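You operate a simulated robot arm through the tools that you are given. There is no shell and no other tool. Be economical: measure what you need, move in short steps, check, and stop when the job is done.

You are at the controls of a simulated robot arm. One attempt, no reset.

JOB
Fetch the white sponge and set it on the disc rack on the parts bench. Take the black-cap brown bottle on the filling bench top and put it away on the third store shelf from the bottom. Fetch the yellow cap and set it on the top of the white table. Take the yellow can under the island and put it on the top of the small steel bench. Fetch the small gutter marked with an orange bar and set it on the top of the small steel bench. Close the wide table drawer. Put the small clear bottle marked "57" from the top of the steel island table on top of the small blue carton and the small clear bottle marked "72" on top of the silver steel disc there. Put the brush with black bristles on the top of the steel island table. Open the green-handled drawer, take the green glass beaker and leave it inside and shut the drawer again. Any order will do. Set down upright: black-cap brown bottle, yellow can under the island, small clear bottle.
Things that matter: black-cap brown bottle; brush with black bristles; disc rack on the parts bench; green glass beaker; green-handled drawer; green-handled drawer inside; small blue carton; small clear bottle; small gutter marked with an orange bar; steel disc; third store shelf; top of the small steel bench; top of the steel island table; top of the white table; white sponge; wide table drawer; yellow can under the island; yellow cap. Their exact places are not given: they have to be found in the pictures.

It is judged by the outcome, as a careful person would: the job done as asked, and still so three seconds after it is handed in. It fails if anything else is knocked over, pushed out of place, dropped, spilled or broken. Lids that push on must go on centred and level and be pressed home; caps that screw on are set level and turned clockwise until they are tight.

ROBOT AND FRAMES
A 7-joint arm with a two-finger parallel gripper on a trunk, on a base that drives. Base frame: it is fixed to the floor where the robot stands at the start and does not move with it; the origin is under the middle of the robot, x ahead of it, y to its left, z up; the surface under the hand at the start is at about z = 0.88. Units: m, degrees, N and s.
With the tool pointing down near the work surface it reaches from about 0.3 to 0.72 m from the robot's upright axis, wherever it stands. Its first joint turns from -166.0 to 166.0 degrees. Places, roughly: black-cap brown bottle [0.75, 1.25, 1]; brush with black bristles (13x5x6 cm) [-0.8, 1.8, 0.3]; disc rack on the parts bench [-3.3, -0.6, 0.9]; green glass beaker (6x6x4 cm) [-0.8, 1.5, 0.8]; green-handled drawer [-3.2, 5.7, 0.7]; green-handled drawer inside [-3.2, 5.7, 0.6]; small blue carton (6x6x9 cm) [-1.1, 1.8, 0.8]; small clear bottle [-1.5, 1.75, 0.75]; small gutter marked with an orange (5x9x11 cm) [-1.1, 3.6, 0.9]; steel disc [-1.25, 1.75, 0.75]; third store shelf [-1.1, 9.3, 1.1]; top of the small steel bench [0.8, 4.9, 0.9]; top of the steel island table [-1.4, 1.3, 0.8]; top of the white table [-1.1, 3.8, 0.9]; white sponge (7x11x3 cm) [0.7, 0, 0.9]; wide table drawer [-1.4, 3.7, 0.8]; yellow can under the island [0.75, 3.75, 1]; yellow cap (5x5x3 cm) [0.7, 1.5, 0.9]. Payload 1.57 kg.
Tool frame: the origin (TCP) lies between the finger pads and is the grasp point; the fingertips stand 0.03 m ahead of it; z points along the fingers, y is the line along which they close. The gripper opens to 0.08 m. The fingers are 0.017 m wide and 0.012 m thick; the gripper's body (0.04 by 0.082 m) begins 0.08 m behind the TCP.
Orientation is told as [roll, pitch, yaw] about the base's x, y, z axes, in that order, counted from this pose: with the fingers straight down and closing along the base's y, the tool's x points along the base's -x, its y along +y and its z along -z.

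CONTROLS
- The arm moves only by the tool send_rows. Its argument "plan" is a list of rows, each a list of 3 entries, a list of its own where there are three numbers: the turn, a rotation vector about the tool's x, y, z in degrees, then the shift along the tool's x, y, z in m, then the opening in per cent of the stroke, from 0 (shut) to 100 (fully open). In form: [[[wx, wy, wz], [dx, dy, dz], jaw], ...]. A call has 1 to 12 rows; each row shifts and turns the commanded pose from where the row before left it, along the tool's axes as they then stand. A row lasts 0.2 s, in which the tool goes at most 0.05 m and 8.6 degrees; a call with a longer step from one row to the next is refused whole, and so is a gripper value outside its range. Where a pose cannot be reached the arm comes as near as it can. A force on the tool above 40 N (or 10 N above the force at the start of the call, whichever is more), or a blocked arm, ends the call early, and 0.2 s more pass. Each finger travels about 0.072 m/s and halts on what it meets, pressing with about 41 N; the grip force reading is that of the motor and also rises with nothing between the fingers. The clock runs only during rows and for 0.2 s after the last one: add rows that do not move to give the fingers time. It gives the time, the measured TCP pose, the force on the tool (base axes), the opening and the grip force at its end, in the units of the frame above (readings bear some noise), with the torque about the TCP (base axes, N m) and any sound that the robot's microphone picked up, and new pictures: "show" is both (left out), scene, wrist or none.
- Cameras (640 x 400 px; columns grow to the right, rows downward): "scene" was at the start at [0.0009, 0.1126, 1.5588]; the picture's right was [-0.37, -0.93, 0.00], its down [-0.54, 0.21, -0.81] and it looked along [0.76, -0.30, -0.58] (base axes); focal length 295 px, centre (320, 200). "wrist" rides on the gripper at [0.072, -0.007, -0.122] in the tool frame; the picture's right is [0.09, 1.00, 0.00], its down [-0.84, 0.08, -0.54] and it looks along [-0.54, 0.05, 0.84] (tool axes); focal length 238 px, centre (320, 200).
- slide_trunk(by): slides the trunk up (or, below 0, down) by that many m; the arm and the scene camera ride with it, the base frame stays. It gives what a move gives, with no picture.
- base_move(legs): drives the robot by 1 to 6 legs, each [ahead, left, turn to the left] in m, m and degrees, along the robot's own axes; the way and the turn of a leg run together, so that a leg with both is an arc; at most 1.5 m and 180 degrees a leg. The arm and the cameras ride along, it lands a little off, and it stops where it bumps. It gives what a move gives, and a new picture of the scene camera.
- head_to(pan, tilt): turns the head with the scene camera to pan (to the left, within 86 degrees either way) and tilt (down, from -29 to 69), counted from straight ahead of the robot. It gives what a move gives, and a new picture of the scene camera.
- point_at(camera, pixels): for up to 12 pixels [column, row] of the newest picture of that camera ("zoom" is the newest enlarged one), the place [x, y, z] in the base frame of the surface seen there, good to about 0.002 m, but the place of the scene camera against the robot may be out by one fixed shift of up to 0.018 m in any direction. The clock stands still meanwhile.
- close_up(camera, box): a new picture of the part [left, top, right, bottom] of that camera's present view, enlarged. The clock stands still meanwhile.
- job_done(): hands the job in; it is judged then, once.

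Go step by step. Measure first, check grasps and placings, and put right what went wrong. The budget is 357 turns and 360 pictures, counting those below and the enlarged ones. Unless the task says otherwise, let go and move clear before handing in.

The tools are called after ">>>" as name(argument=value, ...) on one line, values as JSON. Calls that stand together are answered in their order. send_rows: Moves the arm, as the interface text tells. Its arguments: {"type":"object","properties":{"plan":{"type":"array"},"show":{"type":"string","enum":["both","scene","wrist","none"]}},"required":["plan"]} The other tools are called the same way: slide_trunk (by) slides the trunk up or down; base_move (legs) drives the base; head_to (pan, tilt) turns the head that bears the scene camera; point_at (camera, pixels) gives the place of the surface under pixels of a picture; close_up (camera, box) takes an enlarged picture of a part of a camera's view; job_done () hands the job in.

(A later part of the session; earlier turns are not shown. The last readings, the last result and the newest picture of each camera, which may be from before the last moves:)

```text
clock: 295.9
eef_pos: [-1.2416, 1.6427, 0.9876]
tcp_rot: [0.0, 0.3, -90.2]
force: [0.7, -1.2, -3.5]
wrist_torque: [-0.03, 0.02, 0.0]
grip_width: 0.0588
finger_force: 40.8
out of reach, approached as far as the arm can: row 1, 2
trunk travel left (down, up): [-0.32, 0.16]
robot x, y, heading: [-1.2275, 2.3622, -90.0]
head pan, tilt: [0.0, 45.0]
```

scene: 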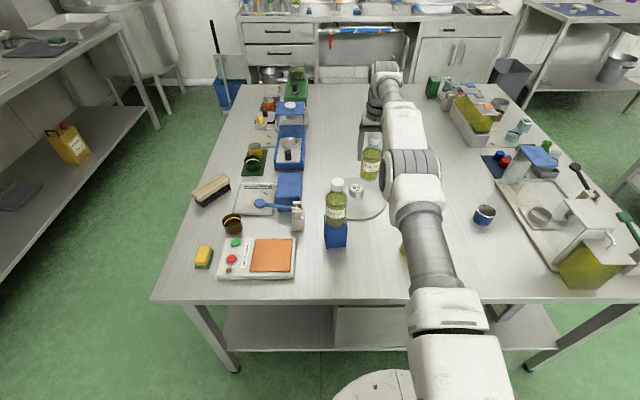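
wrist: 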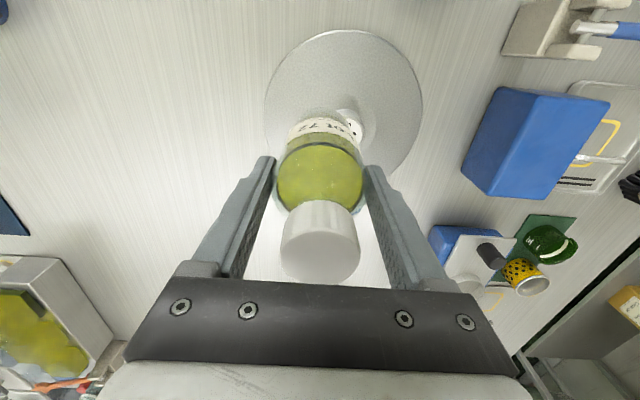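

>>> send_rows(plan=[[[0, 0, 0], [-0.005, 0.015, 0], 50], [[0, 0, 0], [-0.0052, 0.015, 0.01], 50], [[0, 0, 0], [0, 0, 0.03], 50], [[0, 0, 0], [0, 0, 0], 50]])

>>> close_up(camera="scene", box=[310, 130, 430, 230])

```text
clock: 296.9
eef_pos: [-1.2124, 1.6411, 0.9473]
tcp_rot: [-0.1, 0.3, -90.2]
force: [0.2, 0.1, -3.8]
wrist_torque: [-0.01, -0.03, 0.0]
grip_width: 0.0586
finger_force: 41.5
out of reach, approached as far as the arm can: row 1, 2
trunk travel left (down, up): [-0.32, 0.16]
robot x, y, heading: [-1.2251, 2.3602, -90.2]
head pan, tilt: [0.0, 45.0]
```

scene: 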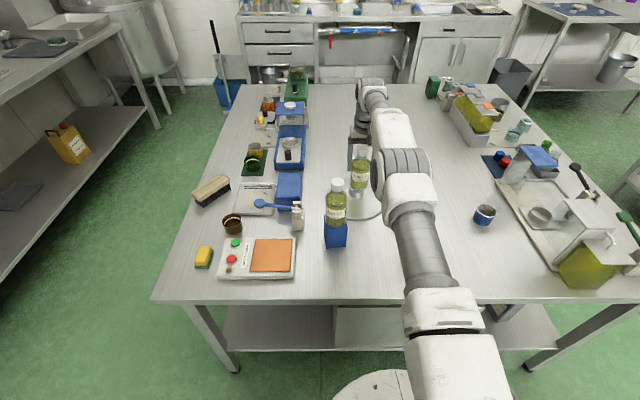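
wrist: 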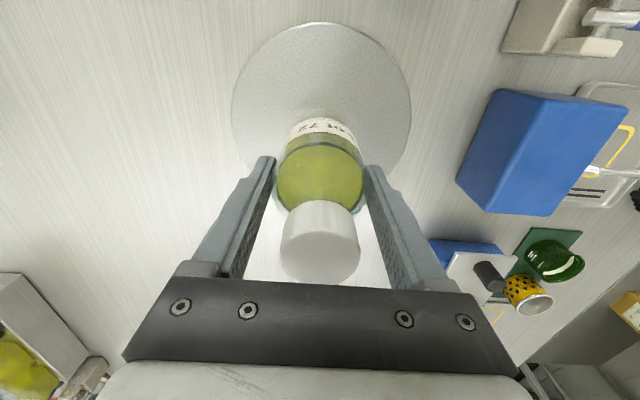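

```text
4.00 times, centred on (370, 180) of scene
```

zoom: 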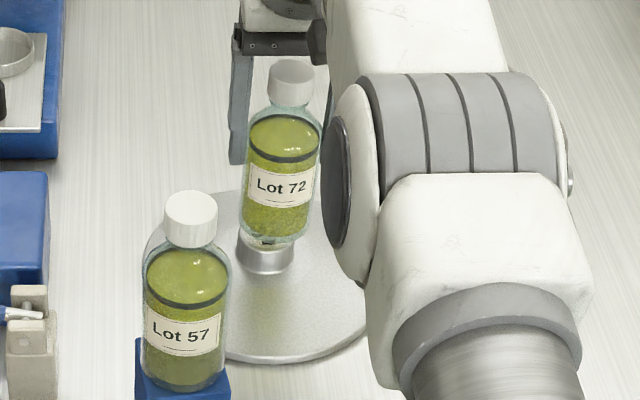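

Need ~8 mm more reach. I check how near the elbow is to bottle 57.

>>> point_at(camera="zoom", pixels=[[345, 180], [335, 240], [350, 270], [345, 120], [380, 300], [400, 370], [190, 210], [265, 250], [330, 60]])

```text
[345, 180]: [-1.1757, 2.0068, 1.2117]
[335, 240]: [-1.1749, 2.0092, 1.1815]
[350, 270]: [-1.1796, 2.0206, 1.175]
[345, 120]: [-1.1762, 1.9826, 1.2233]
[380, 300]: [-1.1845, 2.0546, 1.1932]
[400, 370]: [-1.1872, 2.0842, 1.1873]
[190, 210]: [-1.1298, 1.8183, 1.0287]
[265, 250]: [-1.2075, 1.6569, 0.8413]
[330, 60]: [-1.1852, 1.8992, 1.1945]
```

Elbow is 15 cm above the bottle; fine. I nudge the base 1.5 cm ahead.

>>> base_move(legs=[[0.015, 0, 0]])

```text
clock: 297.7
eef_pos: [-1.2128, 1.627, 0.9467]
tcp_rot: [-0.1, 0.2, -90.2]
force: [-0.1, 0.1, -3.6]
wrist_torque: [0.0, 0.0, 0.04]
grip_width: 0.0585
finger_force: 41.3
trunk travel left (down, up): [-0.32, 0.16]
robot x, y, heading: [-1.2221, 2.3461, -90.2]
head pan, tilt: [0.0, 45.0]
```

scene: 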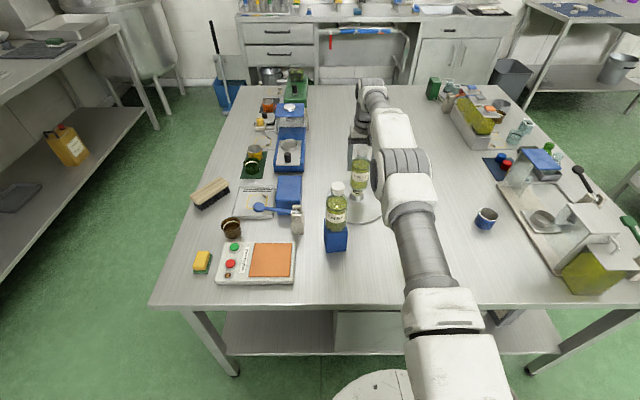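

>>> send_rows(plan=[[[0, 0, 0], [0.0055, 0.001, 0], 50], [[0, 0, 0], [0, 0, 0.012], 50], [[0, 0, 0], [0, 0, 0.008], 50], [[0, 0, 0], [0, 0, 0], 50]], show="wrist")

>>> close_up(camera="scene", box=[310, 130, 430, 230])

```text
clock: 298.7
eef_pos: [-1.2106, 1.6316, 0.9267]
tcp_rot: [0.0, 0.3, -90.2]
force: [1.1, -0.6, -3.2]
wrist_torque: [-0.01, 0.03, -0.01]
grip_width: 0.0587
finger_force: 41.1
trunk travel left (down, up): [-0.32, 0.16]
robot x, y, heading: [-1.2211, 2.343, -90.2]
head pan, tilt: [0.0, 45.0]
```

wrist: 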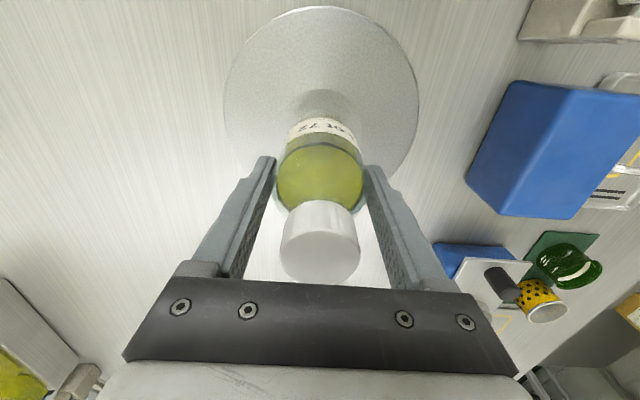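

```text
4.00 times, centred on (370, 180) of scene
```

zoom: 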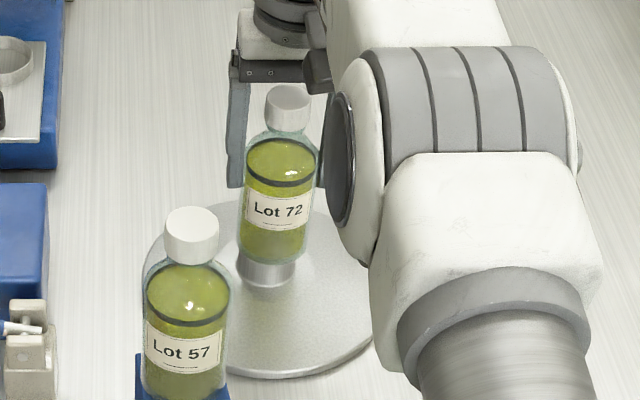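

>>> send_rows(plan=[[[0, 0, 0], [0, 0, 0.002], 50], [[0, 0, 0], [0, 0, 0.001], 50], [[0, 0, 0], [0, 0, 0], 50]], show="none")

>>> send_rows(plan=[[[0, 0, 0], [0, 0, 0.001], 50], [[0, 0, 0], [0, 0, 0], 50]], show="none")

```text
clock: 299.5
eef_pos: [-1.2121, 1.6319, 0.9227]
tcp_rot: [0.0, 0.3, -90.2]
force: [1.2, 0.2, -3.5]
wrist_torque: [0.04, -0.01, 0.0]
grip_width: 0.059
finger_force: 41.2
trunk travel left (down, up): [-0.32, 0.16]
robot x, y, heading: [-1.2247, 2.348, -90.2]
head pan, tilt: [0.0, 45.0]
```

```text
clock: 300.1
eef_pos: [-1.2119, 1.6322, 0.9227]
tcp_rot: [0.0, 0.3, -90.2]
force: [0.5, -0.1, -2.7]
wrist_torque: [-0.05, -0.05, -0.01]
grip_width: 0.0586
finger_force: 41.1
trunk travel left (down, up): [-0.32, 0.16]
robot x, y, heading: [-1.2217, 2.345, -90.2]
head pan, tilt: [0.0, 45.0]
```

>>> send_rows(plan=[[[0, 0, 0], [0, 0, 0.001], 50], [[0, 0, 0], [0, 0, 0], 50]], show="none")

>>> send_rows(plan=[[[0, 0, 0], [0, 0, 0.001], 50], [[0, 0, 0], [0, 0, 0], 50]], show="none")

```text
clock: 300.7
eef_pos: [-1.2114, 1.6319, 0.9224]
tcp_rot: [0.1, 0.1, -90.2]
force: [-1.0, 0.7, 2.3]
wrist_torque: [-0.1, 0.02, 0.04]
grip_width: 0.0588
finger_force: 40.9
trunk travel left (down, up): [-0.32, 0.16]
robot x, y, heading: [-1.2266, 2.3458, -90.3]
head pan, tilt: [0.0, 45.0]
```

```text
clock: 301.3
eef_pos: [-1.2118, 1.6324, 0.9226]
tcp_rot: [0.1, 0.1, -90.2]
force: [0.7, -1.8, 8.7]
wrist_torque: [-0.15, -0.01, 0.04]
grip_width: 0.0588
finger_force: 40.8
trunk travel left (down, up): [-0.32, 0.16]
robot x, y, heading: [-1.2205, 2.3503, -90.6]
head pan, tilt: [0.0, 45.0]
```

Firm contact. I release and rise.

>>> send_rows(plan=[[[0, 0, 0], [0, 0, -0.001], 60], [[0, 0, 0], [0, 0, 0], 74], [[0, 0, 0], [0, 0, 0], 80], [[0, 0, 0], [0, 0, 0], 95], [[0, 0, 0], [0, 0, 0], 100], [[0, 0, 0], [0, 0, 0], 100]], show="wrist")

>>> close_up(camera="scene", box=[310, 130, 430, 230])

```text
clock: 302.7
eef_pos: [-1.2121, 1.6334, 0.9223]
tcp_rot: [0.0, 0.3, -90.2]
force: [-1.0, 0.4, 0.1]
wrist_torque: [-0.01, -0.02, 0.01]
grip_width: 0.0799
finger_force: 0.1
trunk travel left (down, up): [-0.32, 0.16]
robot x, y, heading: [-1.2228, 2.3433, -90.3]
head pan, tilt: [0.0, 45.0]
```

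wrist: 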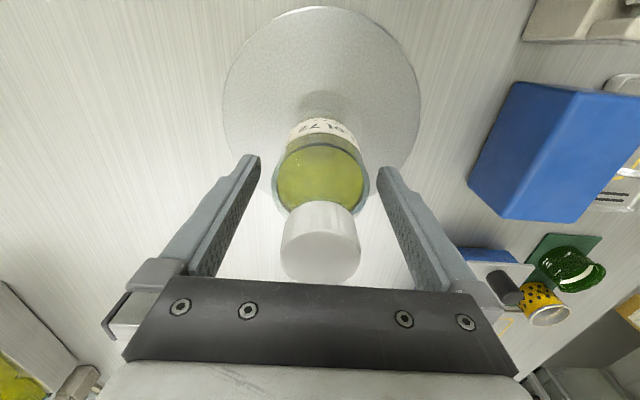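

```text
4.00 times, centred on (370, 180) of scene
```

zoom: 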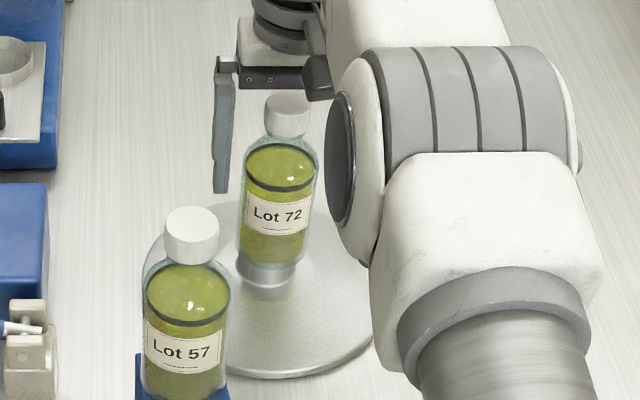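

It stands. I raise straight up with the trunk, then retract.

>>> slide_trunk(by=0.16)

>>> send_rows(plan=[[[0, 0, 0], [0.02, -0.01, 0], 100], [[0, 0, 0], [0.04, -0.01, 0], 100], [[0, 0, 0], [0.04, -0.01, 0], 100], [[0, 0, 0], [0.045, 0, 0], 100], [[0, 0, 0], [0.045, 0, 0], 100], [[0, 0, 0], [0.045, 0, 0], 100], [[0, 0, 0], [0.045, 0, 0], 100], [[0, 0, 0], [0.03, 0, 0], 100], [[0, 0, 0], [0, 0, 0], 100]])

>>> close_up(camera="scene", box=[300, 130, 460, 290])

```text
clock: 304.6
eef_pos: [-1.2121, 1.6326, 1.0823]
tcp_rot: [0.0, 0.3, -90.2]
force: [-0.2, 0.0, -0.4]
wrist_torque: [0.01, 0.03, 0.01]
grip_width: 0.08
finger_force: 0.1
trunk travel left (down, up): [-0.48, 0.0]
robot x, y, heading: [-1.2228, 2.3441, -90.5]
head pan, tilt: [0.0, 45.0]
```

```text
clock: 306.6
eef_pos: [-1.2417, 1.945, 1.0846]
tcp_rot: [0.0, 0.3, -90.1]
force: [1.0, 0.1, -0.4]
wrist_torque: [0.0, 0.01, 0.02]
grip_width: 0.08
finger_force: 0.1
trunk travel left (down, up): [-0.48, 0.0]
robot x, y, heading: [-1.2274, 2.3455, -90.2]
head pan, tilt: [0.0, 45.0]
```

scene: 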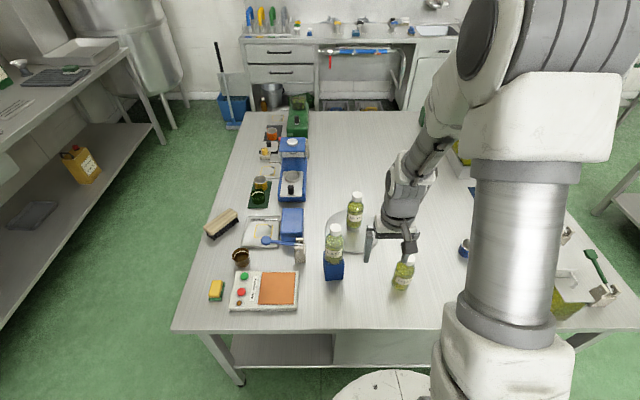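
wrist: 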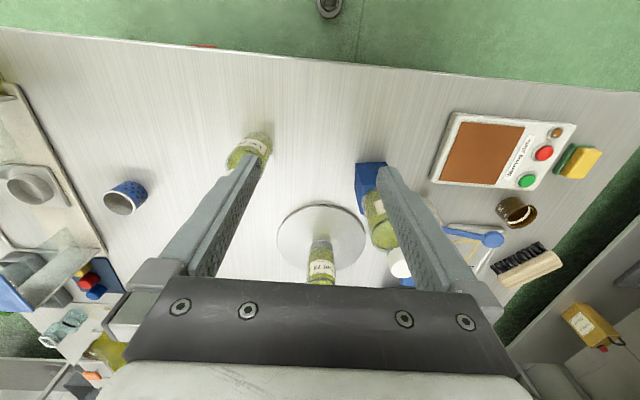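

```text
2.50 times, centred on (380, 210) of scene
```

zoom: 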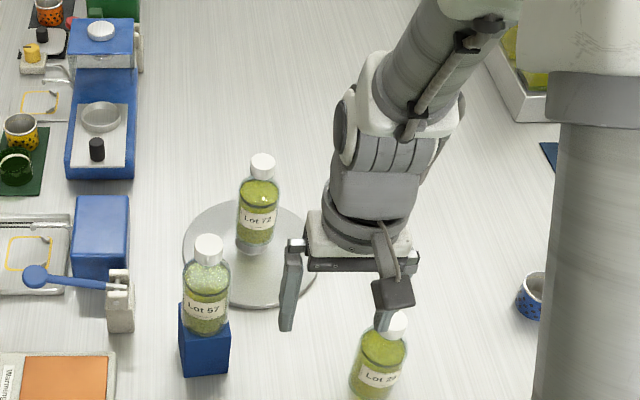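

Both bottles stand well. Next: drive around to the west side of the white table for the drawer and gutter.

>>> base_move(legs=[[-0.2, 0, 0], [0, 0, -90], [0.78, 0, 0], [0, 0, -90], [1.1, 0, 0], [0, 0, -90]])

>>> head_to(pan=0, tilt=40)

```text
clock: 335.8
eef_pos: [-1.5993, 3.6057, 1.0855]
tcp_rot: [-0.1, 0.4, 0.7]
force: [0.7, -0.2, -1.1]
wrist_torque: [0.0, -0.01, 0.0]
grip_width: 0.0802
finger_force: 0.1
trunk travel left (down, up): [-0.48, 0.0]
robot x, y, heading: [-2.0018, 3.6121, 0.4]
head pan, tilt: [0.0, 45.0]
```

scene: 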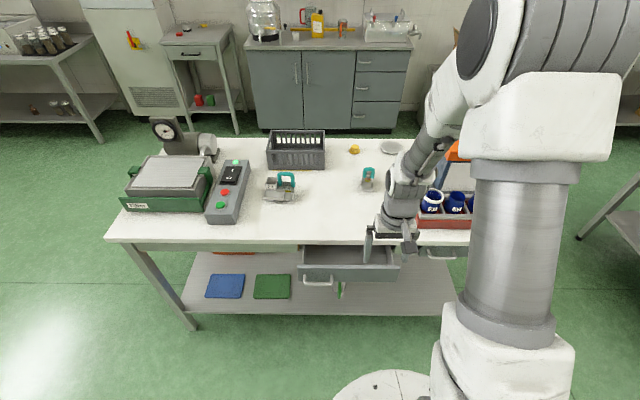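

```text
clock: 336.5
eef_pos: [-1.599, 3.6067, 1.0854]
tcp_rot: [-0.1, 0.4, 0.8]
force: [-0.5, -0.5, -0.3]
wrist_torque: [-0.02, 0.01, 0.0]
grip_width: 0.0799
finger_force: 0.1
trunk travel left (down, up): [-0.48, 0.0]
robot x, y, heading: [-2.0009, 3.622, 0.6]
head pan, tilt: [0.0, 40.0]
```

scene: 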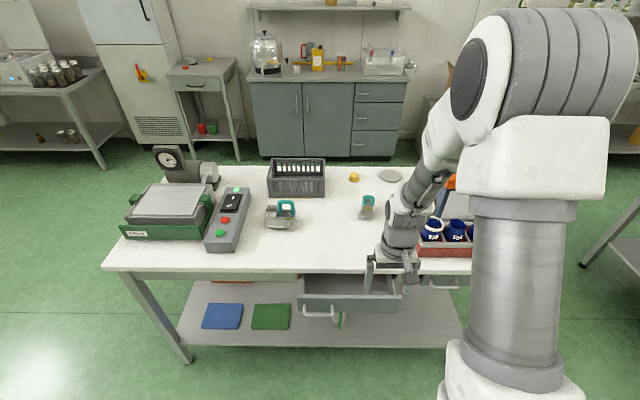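

The open wide drawer is at (350,292). I measure drawer front and the gutter and zoom on the gutters' marks.

>>> point_at(camera="scene", pixels=[[300, 303], [400, 303], [350, 306], [318, 316], [350, 296], [305, 275], [350, 270], [440, 280], [368, 208], [368, 197], [362, 213], [330, 316]])

>>> close_up(camera="scene", box=[250, 185, 390, 240])

>>> close_up(camera="scene", box=[280, 250, 480, 340])

```text
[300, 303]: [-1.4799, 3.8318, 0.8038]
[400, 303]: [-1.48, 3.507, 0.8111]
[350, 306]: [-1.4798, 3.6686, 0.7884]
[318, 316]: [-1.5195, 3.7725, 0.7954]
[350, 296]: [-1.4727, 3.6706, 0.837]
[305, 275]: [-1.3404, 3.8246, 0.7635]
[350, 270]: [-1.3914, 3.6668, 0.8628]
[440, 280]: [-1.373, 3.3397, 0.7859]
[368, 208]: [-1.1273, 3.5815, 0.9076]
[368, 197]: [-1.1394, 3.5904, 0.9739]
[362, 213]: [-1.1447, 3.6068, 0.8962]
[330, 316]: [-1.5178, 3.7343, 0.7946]
```

```text
4.57 times, centred on (320, 212) of scene
```

zoom: 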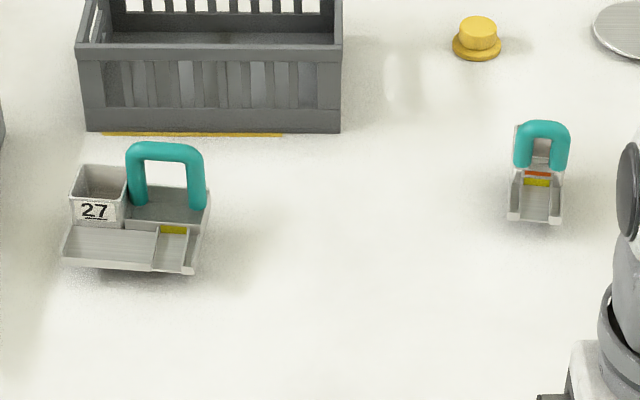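

```text
3.20 times, centred on (380, 295) of scene
```

zoom: 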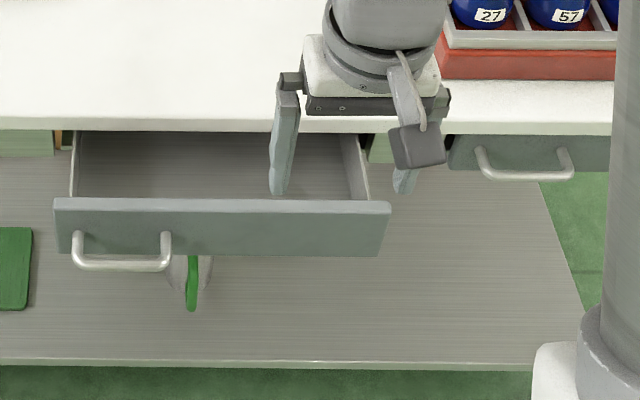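

Small gutter with the orange bar is at (-1.13,3.585). First I close the drawer: I pitch the tool horizontal with closed fingers in front of the drawer face (x −1.48), beside the handle.

>>> send_rows(plan=[[[0, 0, 0], [-0.02, 0.02, 0], 0], [[0, -8, 0], [-0.02, 0.013, 0], 0], [[0, -8, 0], [0, 0, 0], 0], [[0, -8, 0], [0, 0, 0], 0], [[0, -8, 0], [0, 0, 0], 0], [[0, -8, 0], [0, 0, 0], 0], [[0, -8, 0], [0, 0, 0], 0], [[0, -8, 0], [0, 0, 0], 0], [[0, -8, 0], [0, 0, 0], 0], [[0, -8, 0], [0, 0, 0], 0], [[0, -8, 0], [0, 0, 0], 0], [[0, 0, 0], [0, 0, 0], 0]])

```text
clock: 339.1
eef_pos: [-1.5435, 3.6411, 1.0791]
tcp_rot: [0.2, -79.8, 0.6]
force: [0.0, 0.0, -0.5]
wrist_torque: [0.03, 0.0, -0.02]
grip_width: 0.0
finger_force: 21.7
out of reach, approached as far as the arm can: row 8, 9
trunk travel left (down, up): [-0.48, 0.0]
robot x, y, heading: [-2.006, 3.6183, 0.8]
head pan, tilt: [0.0, 40.0]
```

scene: 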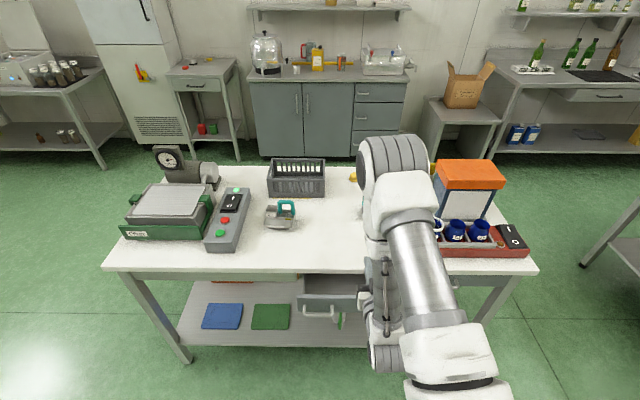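
wrist: 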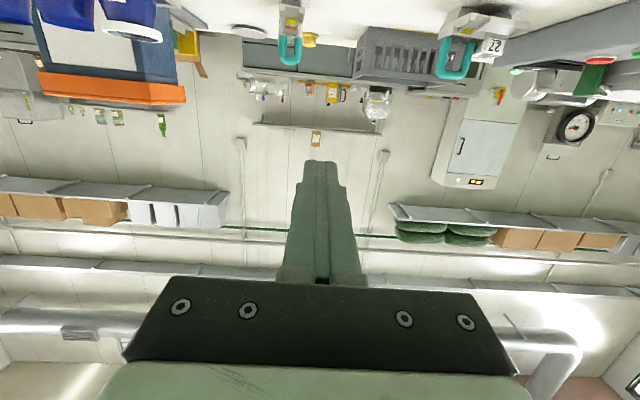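

>>> base_move(legs=[[-0.03, 0, 0]])

>>> slide_trunk(by=-0.29)

>>> close_up(camera="scene", box=[220, 200, 480, 380])

```text
clock: 340.0
eef_pos: [-1.574, 3.6405, 1.0784]
tcp_rot: [0.2, -79.7, 0.5]
force: [-0.3, -0.2, -0.5]
wrist_torque: [0.01, 0.0, 0.01]
grip_width: 0.0002
finger_force: 21.3
trunk travel left (down, up): [-0.48, 0.0]
robot x, y, heading: [-2.0309, 3.6168, 1.1]
head pan, tilt: [0.0, 40.0]
```

scene: 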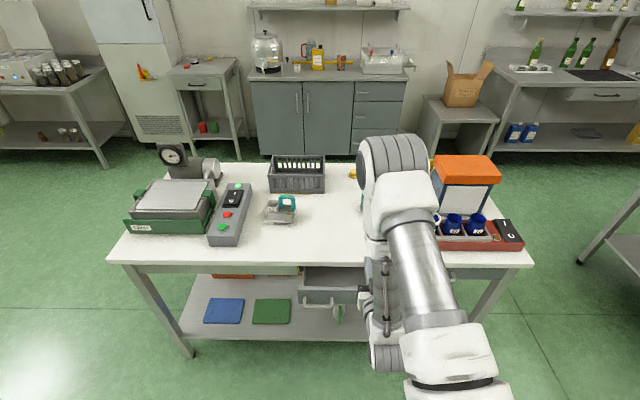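

```text
clock: 342.9
eef_pos: [-1.574, 3.6406, 0.7896]
tcp_rot: [0.2, -79.7, 0.6]
force: [-0.3, -1.3, -0.2]
wrist_torque: [0.0, 0.0, -0.04]
grip_width: 0.0
finger_force: 21.6
trunk travel left (down, up): [-0.19, 0.29]
robot x, y, heading: [-2.0301, 3.6182, 0.5]
head pan, tilt: [0.0, 40.0]
```

```text
2.22 times, centred on (350, 290) of scene
```

zoom: 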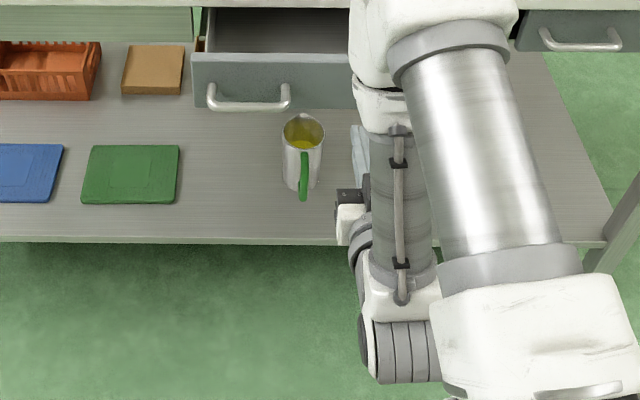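

I advance slowly to touch the drawer face and then push.

>>> send_rows(plan=[[[0, 0, 0], [-0.0035, 0, 0.0197], 0], [[0, 0, 0], [-0.0035, 0, 0.0197], 0], [[0, 0, 0], [-0.0035, 0, 0.0197], 0], [[0, 0, 0], [-0.0035, 0, 0.0197], 0], [[0, 0, 0], [0, 0, 0], 0]])

```text
clock: 344.1
eef_pos: [-1.494, 3.6415, 0.7882]
tcp_rot: [0.1, -79.8, 0.7]
force: [-0.3, 0.1, 0.1]
wrist_torque: [0.04, -0.02, -0.01]
grip_width: 0.0
finger_force: 21.5
trunk travel left (down, up): [-0.19, 0.29]
robot x, y, heading: [-2.0329, 3.6154, 1.0]
head pan, tilt: [0.0, 40.0]
```

scene: 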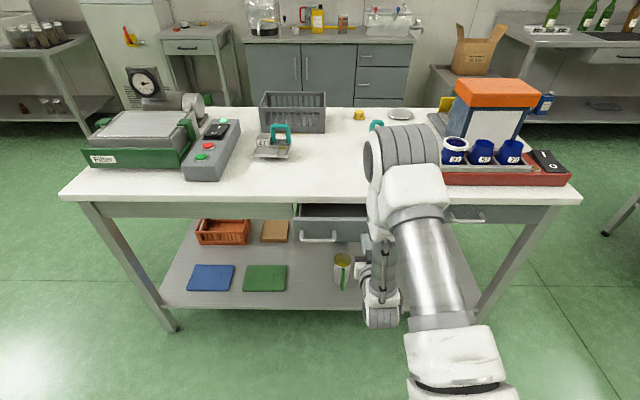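
wrist: 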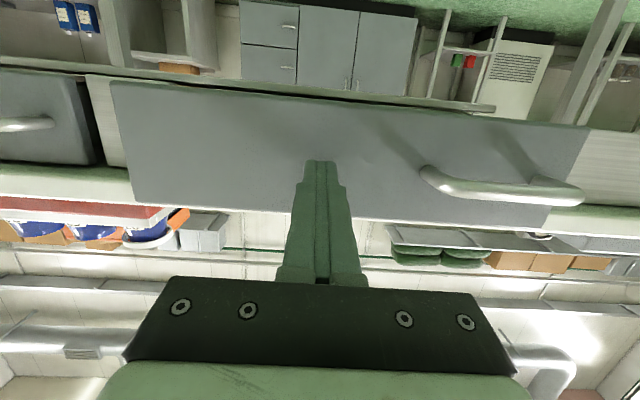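

>>> point_at(camera="scene", pixels=[[375, 170], [400, 130], [425, 140], [370, 205], [320, 228], [380, 230]])

>>> point_at(camera="wrist", pixels=[[250, 150], [380, 150], [318, 172], [100, 130]])

```text
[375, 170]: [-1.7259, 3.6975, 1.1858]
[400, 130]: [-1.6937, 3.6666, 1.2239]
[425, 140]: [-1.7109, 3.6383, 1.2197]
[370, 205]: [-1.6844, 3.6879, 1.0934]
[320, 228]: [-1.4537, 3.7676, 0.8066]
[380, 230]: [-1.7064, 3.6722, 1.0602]
```

```text
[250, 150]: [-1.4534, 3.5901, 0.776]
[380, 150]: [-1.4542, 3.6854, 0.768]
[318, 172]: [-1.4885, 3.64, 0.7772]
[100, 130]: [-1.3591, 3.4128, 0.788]
```

Face now at x −1.454; the closed neighbour face is at −1.359. I push ~10 cm, watching force.

>>> send_rows(plan=[[[0, 0, 0], [-0.0035, 0, 0.0197], 0], [[0, 0, 0], [-0.0035, 0, 0.0197], 0], [[0, 0, 0], [-0.0035, 0, 0.0197], 0], [[0, 0, 0], [-0.0035, 0, 0.0197], 0], [[0, 0, 0], [0, 0, 0], 0]])

>>> point_at(camera="wrist", pixels=[[250, 150], [400, 150], [80, 120], [60, 110], [100, 140], [560, 150]])

```text
clock: 345.3
eef_pos: [-1.414, 3.6428, 0.7867]
tcp_rot: [0.3, -79.7, 0.7]
force: [0.4, 0.6, 0.0]
wrist_torque: [0.01, 0.01, 0.01]
grip_width: 0.0
finger_force: 21.5
trunk travel left (down, up): [-0.19, 0.29]
robot x, y, heading: [-2.0352, 3.6165, 0.8]
head pan, tilt: [0.0, 40.0]
```

scene: 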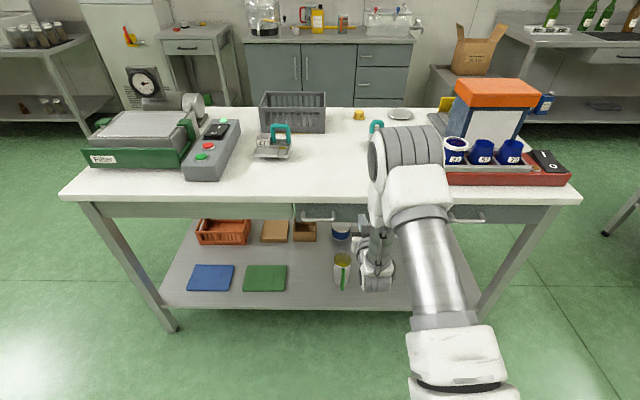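
wrist: 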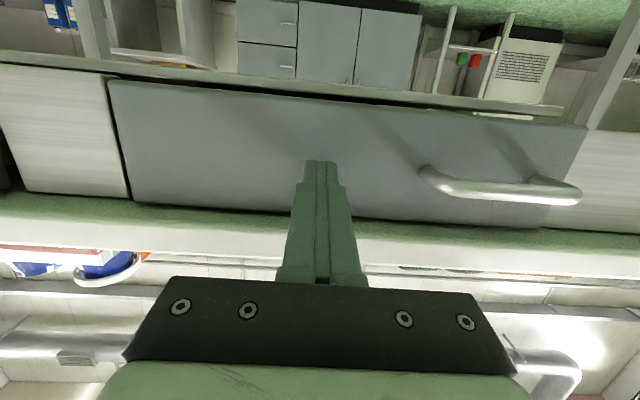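

```text
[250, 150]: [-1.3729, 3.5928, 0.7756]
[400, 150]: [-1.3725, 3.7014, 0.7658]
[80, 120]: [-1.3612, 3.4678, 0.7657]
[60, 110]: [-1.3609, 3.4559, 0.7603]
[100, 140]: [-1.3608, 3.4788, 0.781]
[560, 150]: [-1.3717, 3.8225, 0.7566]
```

Only ~1.2 cm left to be flush; I push further until it stops.

>>> send_rows(plan=[[[0, 0, 0], [-0.0014, 0, 0.0079], 0], [[0, 0, 0], [-0.001, 0, 0.0055], 0], [[0, 0, 0], [0, 0, 0], 0]], show="wrist")

>>> point_at(camera="wrist", pixels=[[250, 150], [400, 150], [60, 110], [100, 140], [560, 150]])

```text
clock: 346.1
eef_pos: [-1.4037, 3.6415, 0.7883]
tcp_rot: [0.1, -79.6, 0.6]
force: [-37.5, -0.6, 6.5]
wrist_torque: [0.01, -0.3, -0.06]
grip_width: 0.0001
finger_force: 21.2
trunk travel left (down, up): [-0.19, 0.29]
robot x, y, heading: [-2.0325, 3.6099, 0.8]
head pan, tilt: [0.0, 40.0]
```

wrist: 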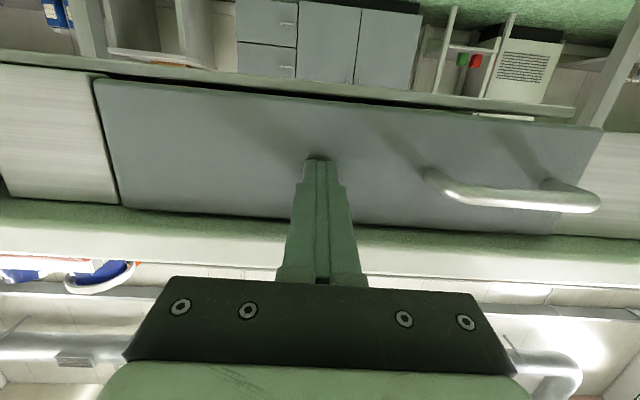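

```text
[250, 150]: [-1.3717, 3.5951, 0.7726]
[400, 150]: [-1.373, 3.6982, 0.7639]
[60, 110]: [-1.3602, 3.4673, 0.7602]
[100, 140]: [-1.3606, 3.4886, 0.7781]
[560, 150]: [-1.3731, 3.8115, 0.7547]
```

37 N with no more travel: the drawer is shut. I back off, raise the trunk, and return the tool to vertical.

>>> send_rows(plan=[[[0, 0, 0], [0.0018, 0, -0.01], 0], [[0, 0, 0], [0.007, 0, -0.039], 0], [[0, 0, 0], [0.007, 0, -0.039], 0], [[0, 0, 0], [0.007, 0, -0.039], 0], [[0, 0, 0], [0.006, 0, -0.034], 0]], show="none")

>>> slide_trunk(by=0.29)

>>> send_rows(plan=[[[0, 8, 0], [0, 0, 0], 100], [[0, 8, 0], [0, 0, 0], 100], [[0, 8, 0], [0, 0, 0], 100], [[0, 8, 0], [0, 0, 0], 100], [[0, 8, 0], [0, 0, 0], 100], [[0, 0, 0], [0, 0, 0], 100]])

```text
clock: 347.3
eef_pos: [-1.5641, 3.639, 0.7895]
tcp_rot: [0.2, -79.8, 0.6]
force: [-0.8, 0.0, 0.0]
wrist_torque: [-0.02, -0.01, -0.04]
grip_width: 0.0
finger_force: 21.3
trunk travel left (down, up): [-0.19, 0.29]
robot x, y, heading: [-2.0349, 3.6154, 0.6]
head pan, tilt: [0.0, 40.0]
```

```text
clock: 350.2
eef_pos: [-1.5648, 3.6393, 1.0796]
tcp_rot: [0.1, -79.7, 0.6]
force: [-0.3, 0.5, -0.6]
wrist_torque: [-0.03, 0.0, 0.01]
grip_width: 0.0
finger_force: 21.1
trunk travel left (down, up): [-0.48, 0.0]
robot x, y, heading: [-2.0346, 3.6145, 0.8]
head pan, tilt: [0.0, 40.0]
```

```text
clock: 351.6
eef_pos: [-1.5648, 3.6385, 1.0798]
tcp_rot: [0.1, -39.7, 0.7]
force: [-1.0, -0.3, 0.0]
wrist_torque: [-0.01, -0.03, -0.01]
grip_width: 0.0803
finger_force: 0.0
trunk travel left (down, up): [-0.48, 0.0]
robot x, y, heading: [-2.0328, 3.6182, 0.6]
head pan, tilt: [0.0, 40.0]
```

scene: 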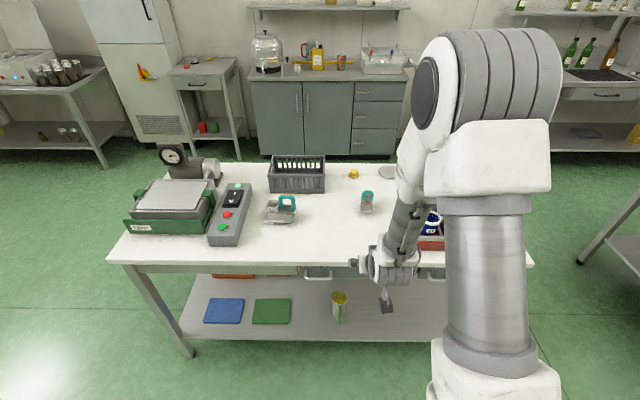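
wrist: 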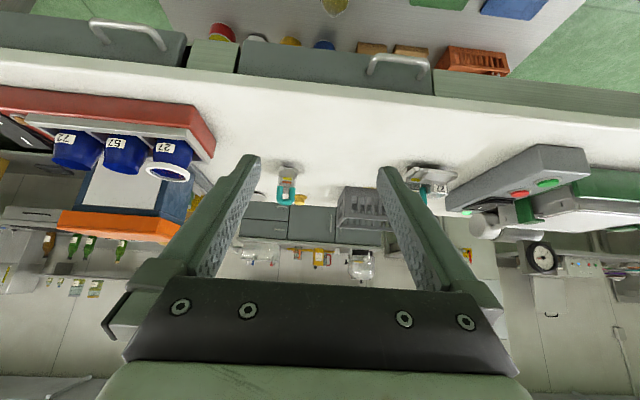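

I finish the rotation to vertical, and move over the gutter for a look.

>>> send_rows(plan=[[[0, 8, 0], [0, 0, 0], 100], [[0, 8, 0], [0, 0, 0], 100], [[0, 8, 0], [0, 0, 0], 100], [[0, 8, 0], [0, 0, 0], 100], [[0, 8, 0], [0, 0, 0], 100], [[0, 0, 0], [-0.045, 0, 0], 100], [[0, 0, 0], [-0.045, 0, -0.01], 100], [[0, 0, 0], [-0.045, 0, -0.01], 100], [[0, 0, 0], [-0.045, -0.01, -0.01], 100], [[0, 0, 0], [-0.045, -0.02, 0], 100], [[0, 0, 0], [-0.045, -0.02, 0], 100], [[0, 0, 0], [0, 0, 0], 100]], show="wrist")

>>> close_up(camera="wrist", box=[240, 130, 400, 230])

>>> close_up(camera="scene", box=[340, 180, 400, 220])

```text
clock: 354.2
eef_pos: [-1.3113, 3.5979, 1.1057]
tcp_rot: [0.1, 0.5, 0.8]
force: [0.2, -0.1, -0.3]
wrist_torque: [0.02, 0.04, 0.0]
grip_width: 0.08
finger_force: 0.0
out of reach, approached as far as the arm can: row 11
trunk travel left (down, up): [-0.48, 0.0]
robot x, y, heading: [-2.0299, 3.6126, 1.0]
head pan, tilt: [0.0, 40.0]
```

wrist: 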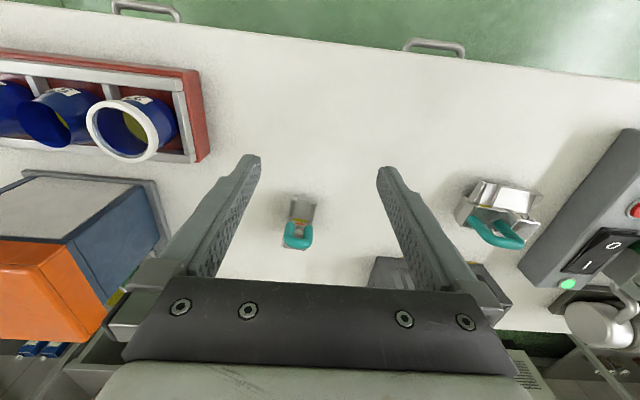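

```text
4.00 times, centred on (320, 180) of wrist
```

zoom: 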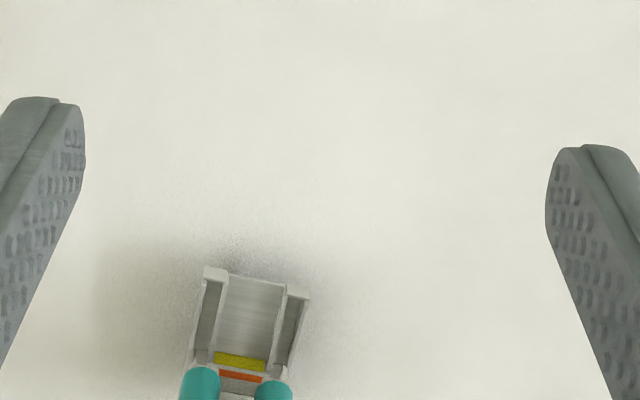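

```text
10.00 times, centred on (370, 200) of scene
```

zoom: 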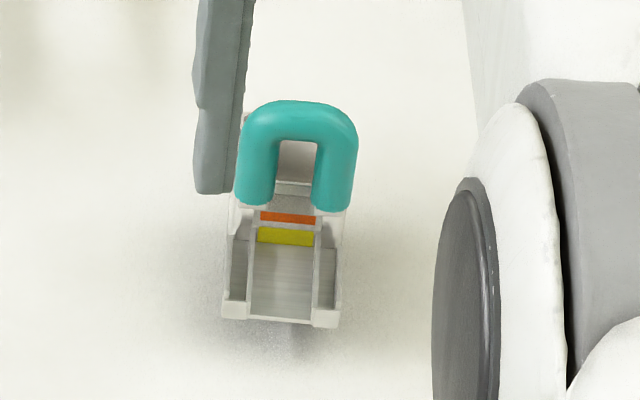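

The gutter (orange bar confirmed) is still out of reach; I drive 0.25 m closer.

>>> base_move(legs=[[0.25, 0, 0]])

>>> send_rows(plan=[[[0, 0, 0], [0.04, -0.01, 0], 100], [[0, 0, 0], [0.04, 0, 0], 100], [[0, 0, 0], [0, 0, 0], 100]])

>>> close_up(camera="wrist", box=[240, 70, 400, 170])

```text
clock: 356.4
eef_pos: [-1.0623, 3.6001, 1.1073]
tcp_rot: [0.0, 0.3, 0.7]
force: [0.5, 0.0, 0.5]
wrist_torque: [-0.01, 0.0, -0.04]
grip_width: 0.08
finger_force: 0.1
trunk travel left (down, up): [-0.48, 0.0]
robot x, y, heading: [-1.7806, 3.6195, 1.0]
head pan, tilt: [0.0, 40.0]
```

scene: 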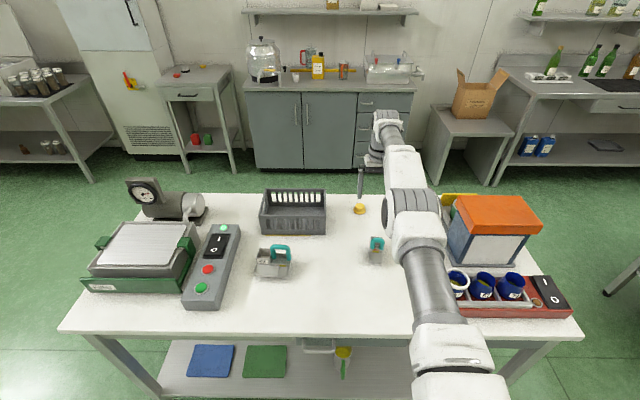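

```text
clock: 357.2
eef_pos: [-1.1434, 3.5881, 1.1072]
tcp_rot: [0.0, 0.1, 0.9]
force: [-0.2, 0.9, -1.3]
wrist_torque: [0.0, 0.02, 0.01]
grip_width: 0.0801
finger_force: 0.2
trunk travel left (down, up): [-0.48, 0.0]
robot x, y, heading: [-1.7829, 3.619, 0.7]
head pan, tilt: [0.0, 40.0]
```

scene: 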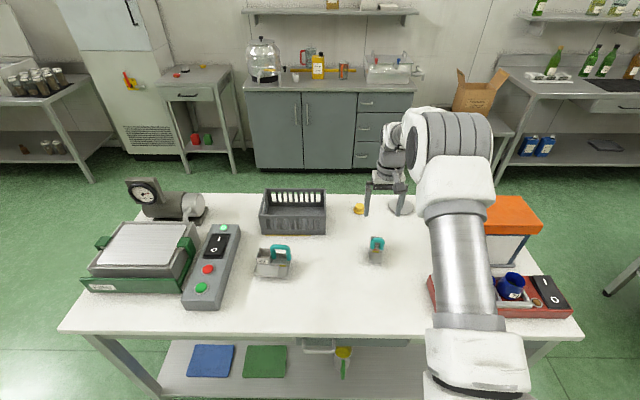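
wrist: 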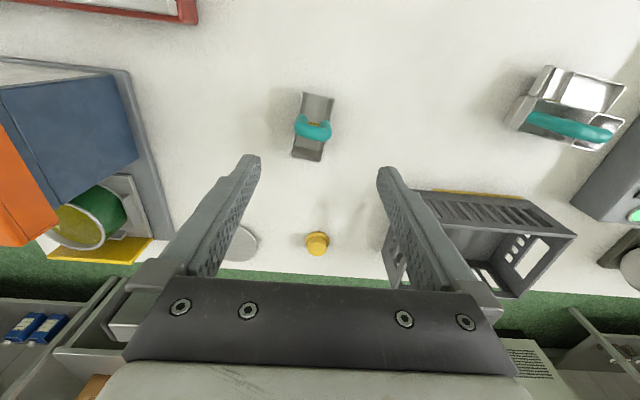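

```text
4.00 times, centred on (320, 120) of wrist
```

zoom: 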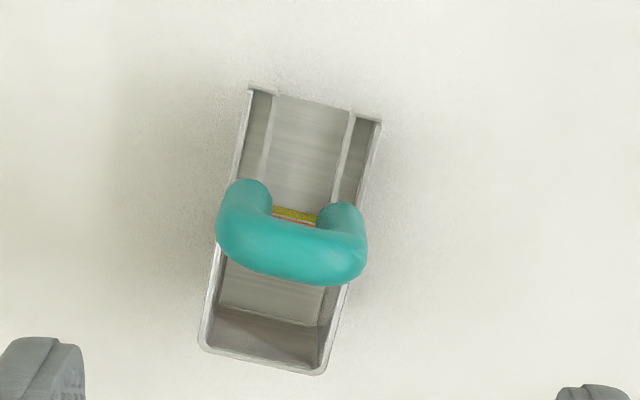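

I measure the handle and body in the zoom.

>>> point_at(camera="zoom", pixels=[[240, 235], [290, 252], [345, 260], [290, 235], [290, 268], [250, 92], [378, 122], [205, 345], [318, 370], [245, 320], [300, 330], [450, 300]])

```text
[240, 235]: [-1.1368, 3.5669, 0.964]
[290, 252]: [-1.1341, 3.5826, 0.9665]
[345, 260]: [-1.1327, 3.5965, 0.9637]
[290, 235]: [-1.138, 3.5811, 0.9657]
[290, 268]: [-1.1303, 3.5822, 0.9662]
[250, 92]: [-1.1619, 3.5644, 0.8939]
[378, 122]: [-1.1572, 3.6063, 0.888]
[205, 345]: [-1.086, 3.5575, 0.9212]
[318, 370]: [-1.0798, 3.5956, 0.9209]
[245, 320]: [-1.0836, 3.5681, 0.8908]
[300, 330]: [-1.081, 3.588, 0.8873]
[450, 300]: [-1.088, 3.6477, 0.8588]
```

Handle centre (-1.134,3.582), top 0.9665, width ~4.4 cm across, yaw ≈ −7°. I align, descend and grip the handle.

>>> send_rows(plan=[[[0, 0, 0], [-0.0094, -0.006, 0], 100], [[0, 0, 7.7], [0, 0, 0], 100], [[0, 0, 0], [0, 0, 0.045], 100], [[0, 0, 0], [0, 0, 0.045], 100], [[0, 0, 0], [0, 0, 0.045], 100], [[0, 0, 0], [0, 0, 0.027], 100], [[0, 0, 0], [0, 0, 0], 100]], show="wrist")

```text
clock: 358.9
eef_pos: [-1.1316, 3.5825, 0.9456]
tcp_rot: [-0.1, 0.3, -6.9]
force: [0.1, -0.8, 0.2]
wrist_torque: [0.02, -0.03, -0.03]
grip_width: 0.0799
finger_force: 0.0
trunk travel left (down, up): [-0.48, 0.0]
robot x, y, heading: [-1.7814, 3.6184, 0.9]
head pan, tilt: [0.0, 40.0]
```

wrist: 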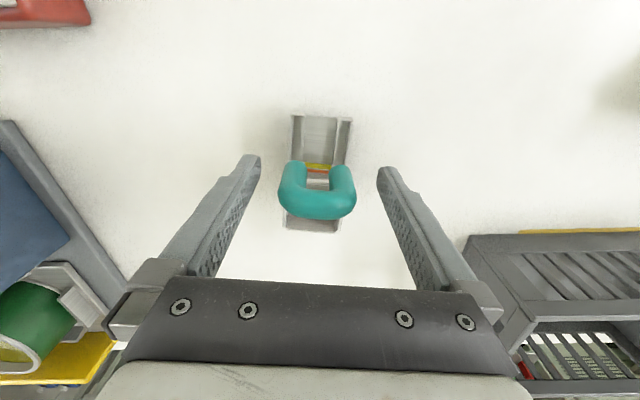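

>>> send_rows(plan=[[[0, 0, 0], [0.003, 0, 0.003], 80], [[0, 0, 0], [0, 0, 0], 60], [[0, 0, 0], [0, 0, 0], 40], [[0, 0, 0], [0, 0, 0], 20], [[0, 0, 0], [0, 0, 0], 20], [[0, 0, 0], [0, 0, 0], 20]], show="wrist")

```text
clock: 360.2
eef_pos: [-1.1351, 3.5831, 0.9427]
tcp_rot: [0.0, 0.3, -6.9]
force: [-0.1, 0.4, -0.5]
wrist_torque: [-0.03, -0.07, -0.06]
grip_width: 0.0453
finger_force: 40.4
trunk travel left (down, up): [-0.48, 0.0]
robot x, y, heading: [-1.7829, 3.619, 0.6]
head pan, tilt: [0.0, 40.0]
```

wrist: 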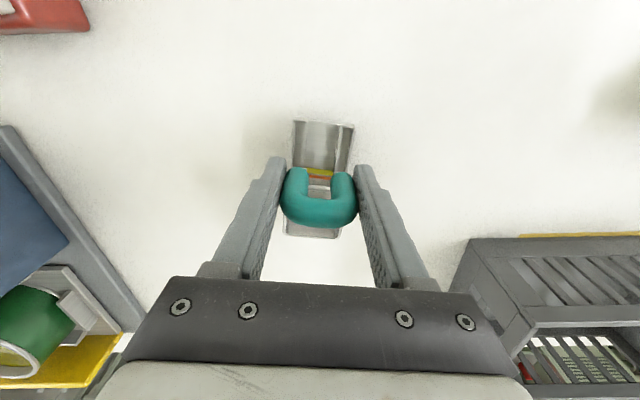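

Gripped. I lift and retract.

>>> send_rows(plan=[[[0, 0, 0], [0, 0, -0.03], 20], [[0, 0, 0], [0, 0, -0.045], 20], [[0, 0, 0], [0, 0, -0.045], 20], [[0, 0, 0], [0, 0, -0.045], 20], [[0, 0, 0], [0.04, 0, 0], 20], [[0, 0, 0], [0.045, 0, 0], 20], [[0, 0, 0], [0.045, 0, 0], 20], [[0, 0, 0], [0.045, 0, 0], 20], [[0, 0, 0], [0.045, 0, 0], 20], [[0, 0, 0], [0, 0, 0], 20]])

```text
clock: 362.4
eef_pos: [-1.3549, 3.6079, 1.11]
tcp_rot: [0.0, 0.5, -6.8]
force: [-0.1, -1.1, -2.4]
wrist_torque: [-0.01, 0.04, 0.01]
grip_width: 0.0455
finger_force: 41.3
trunk travel left (down, up): [-0.48, 0.0]
robot x, y, heading: [-1.7852, 3.6175, 1.0]
head pan, tilt: [0.0, 40.0]
```

scene: 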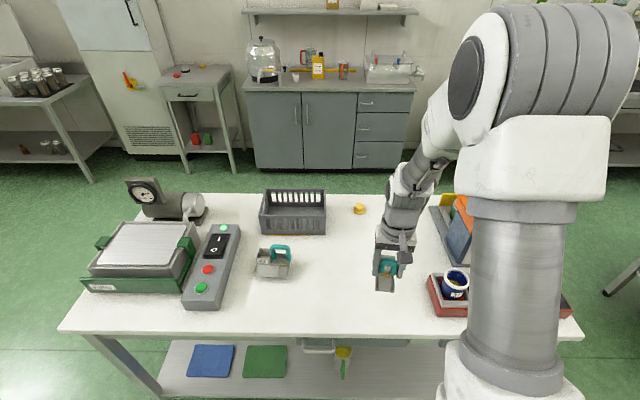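
wrist: 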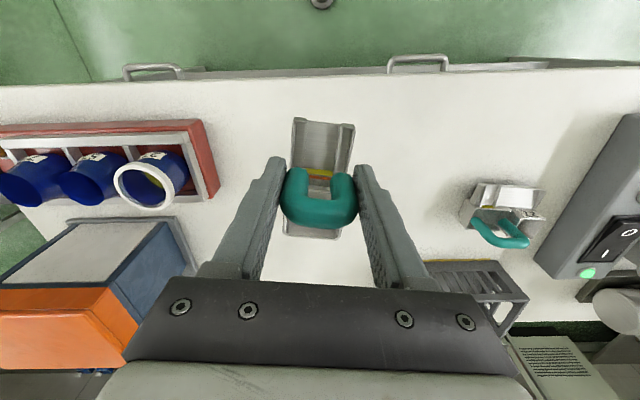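

Gutter held. Before driving around the north end, I back off and look that way.

>>> base_move(legs=[[-0.25, 0, 0]])

>>> head_to(pan=70, tilt=25)

>>> point_at(camera="scene", pixels=[[100, 300], [200, 250], [300, 250], [300, 200], [400, 200], [500, 200], [400, 250], [250, 180]])

```text
clock: 364.7
eef_pos: [-1.6035, 3.6041, 1.1111]
tcp_rot: [0.0, 0.3, -7.0]
force: [0.0, -0.5, -1.5]
wrist_torque: [0.01, 0.05, 0.01]
grip_width: 0.0451
finger_force: 41.0
trunk travel left (down, up): [-0.48, 0.0]
robot x, y, heading: [-2.0352, 3.6207, 0.8]
head pan, tilt: [0.0, 40.0]
```

scene: 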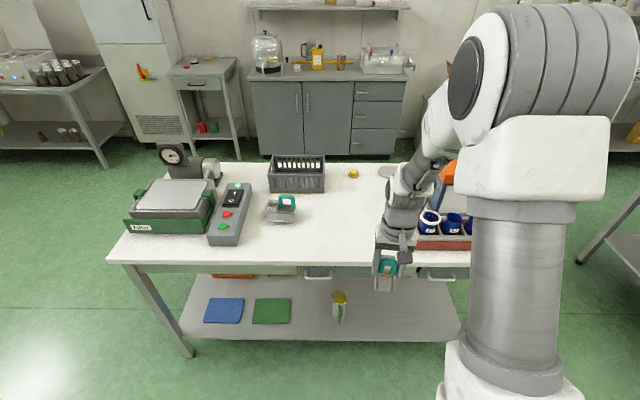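

```text
clock: 366.1
eef_pos: [-1.6031, 3.6029, 1.1097]
tcp_rot: [0.1, 0.4, -7.1]
force: [-0.2, -0.1, -1.8]
wrist_torque: [0.02, 0.04, 0.01]
grip_width: 0.0455
finger_force: 40.6
trunk travel left (down, up): [-0.48, 0.0]
robot x, y, heading: [-2.0366, 3.614, 0.9]
head pan, tilt: [70.0, 25.0]
```

scene: 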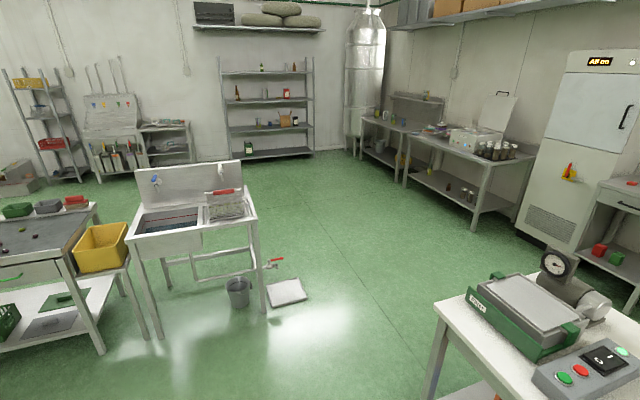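

```text
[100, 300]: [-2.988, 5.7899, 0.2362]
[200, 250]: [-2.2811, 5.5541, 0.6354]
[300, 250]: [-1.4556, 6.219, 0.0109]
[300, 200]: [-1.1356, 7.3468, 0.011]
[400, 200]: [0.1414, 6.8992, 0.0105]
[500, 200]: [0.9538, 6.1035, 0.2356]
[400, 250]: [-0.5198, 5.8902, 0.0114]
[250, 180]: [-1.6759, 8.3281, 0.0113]
```

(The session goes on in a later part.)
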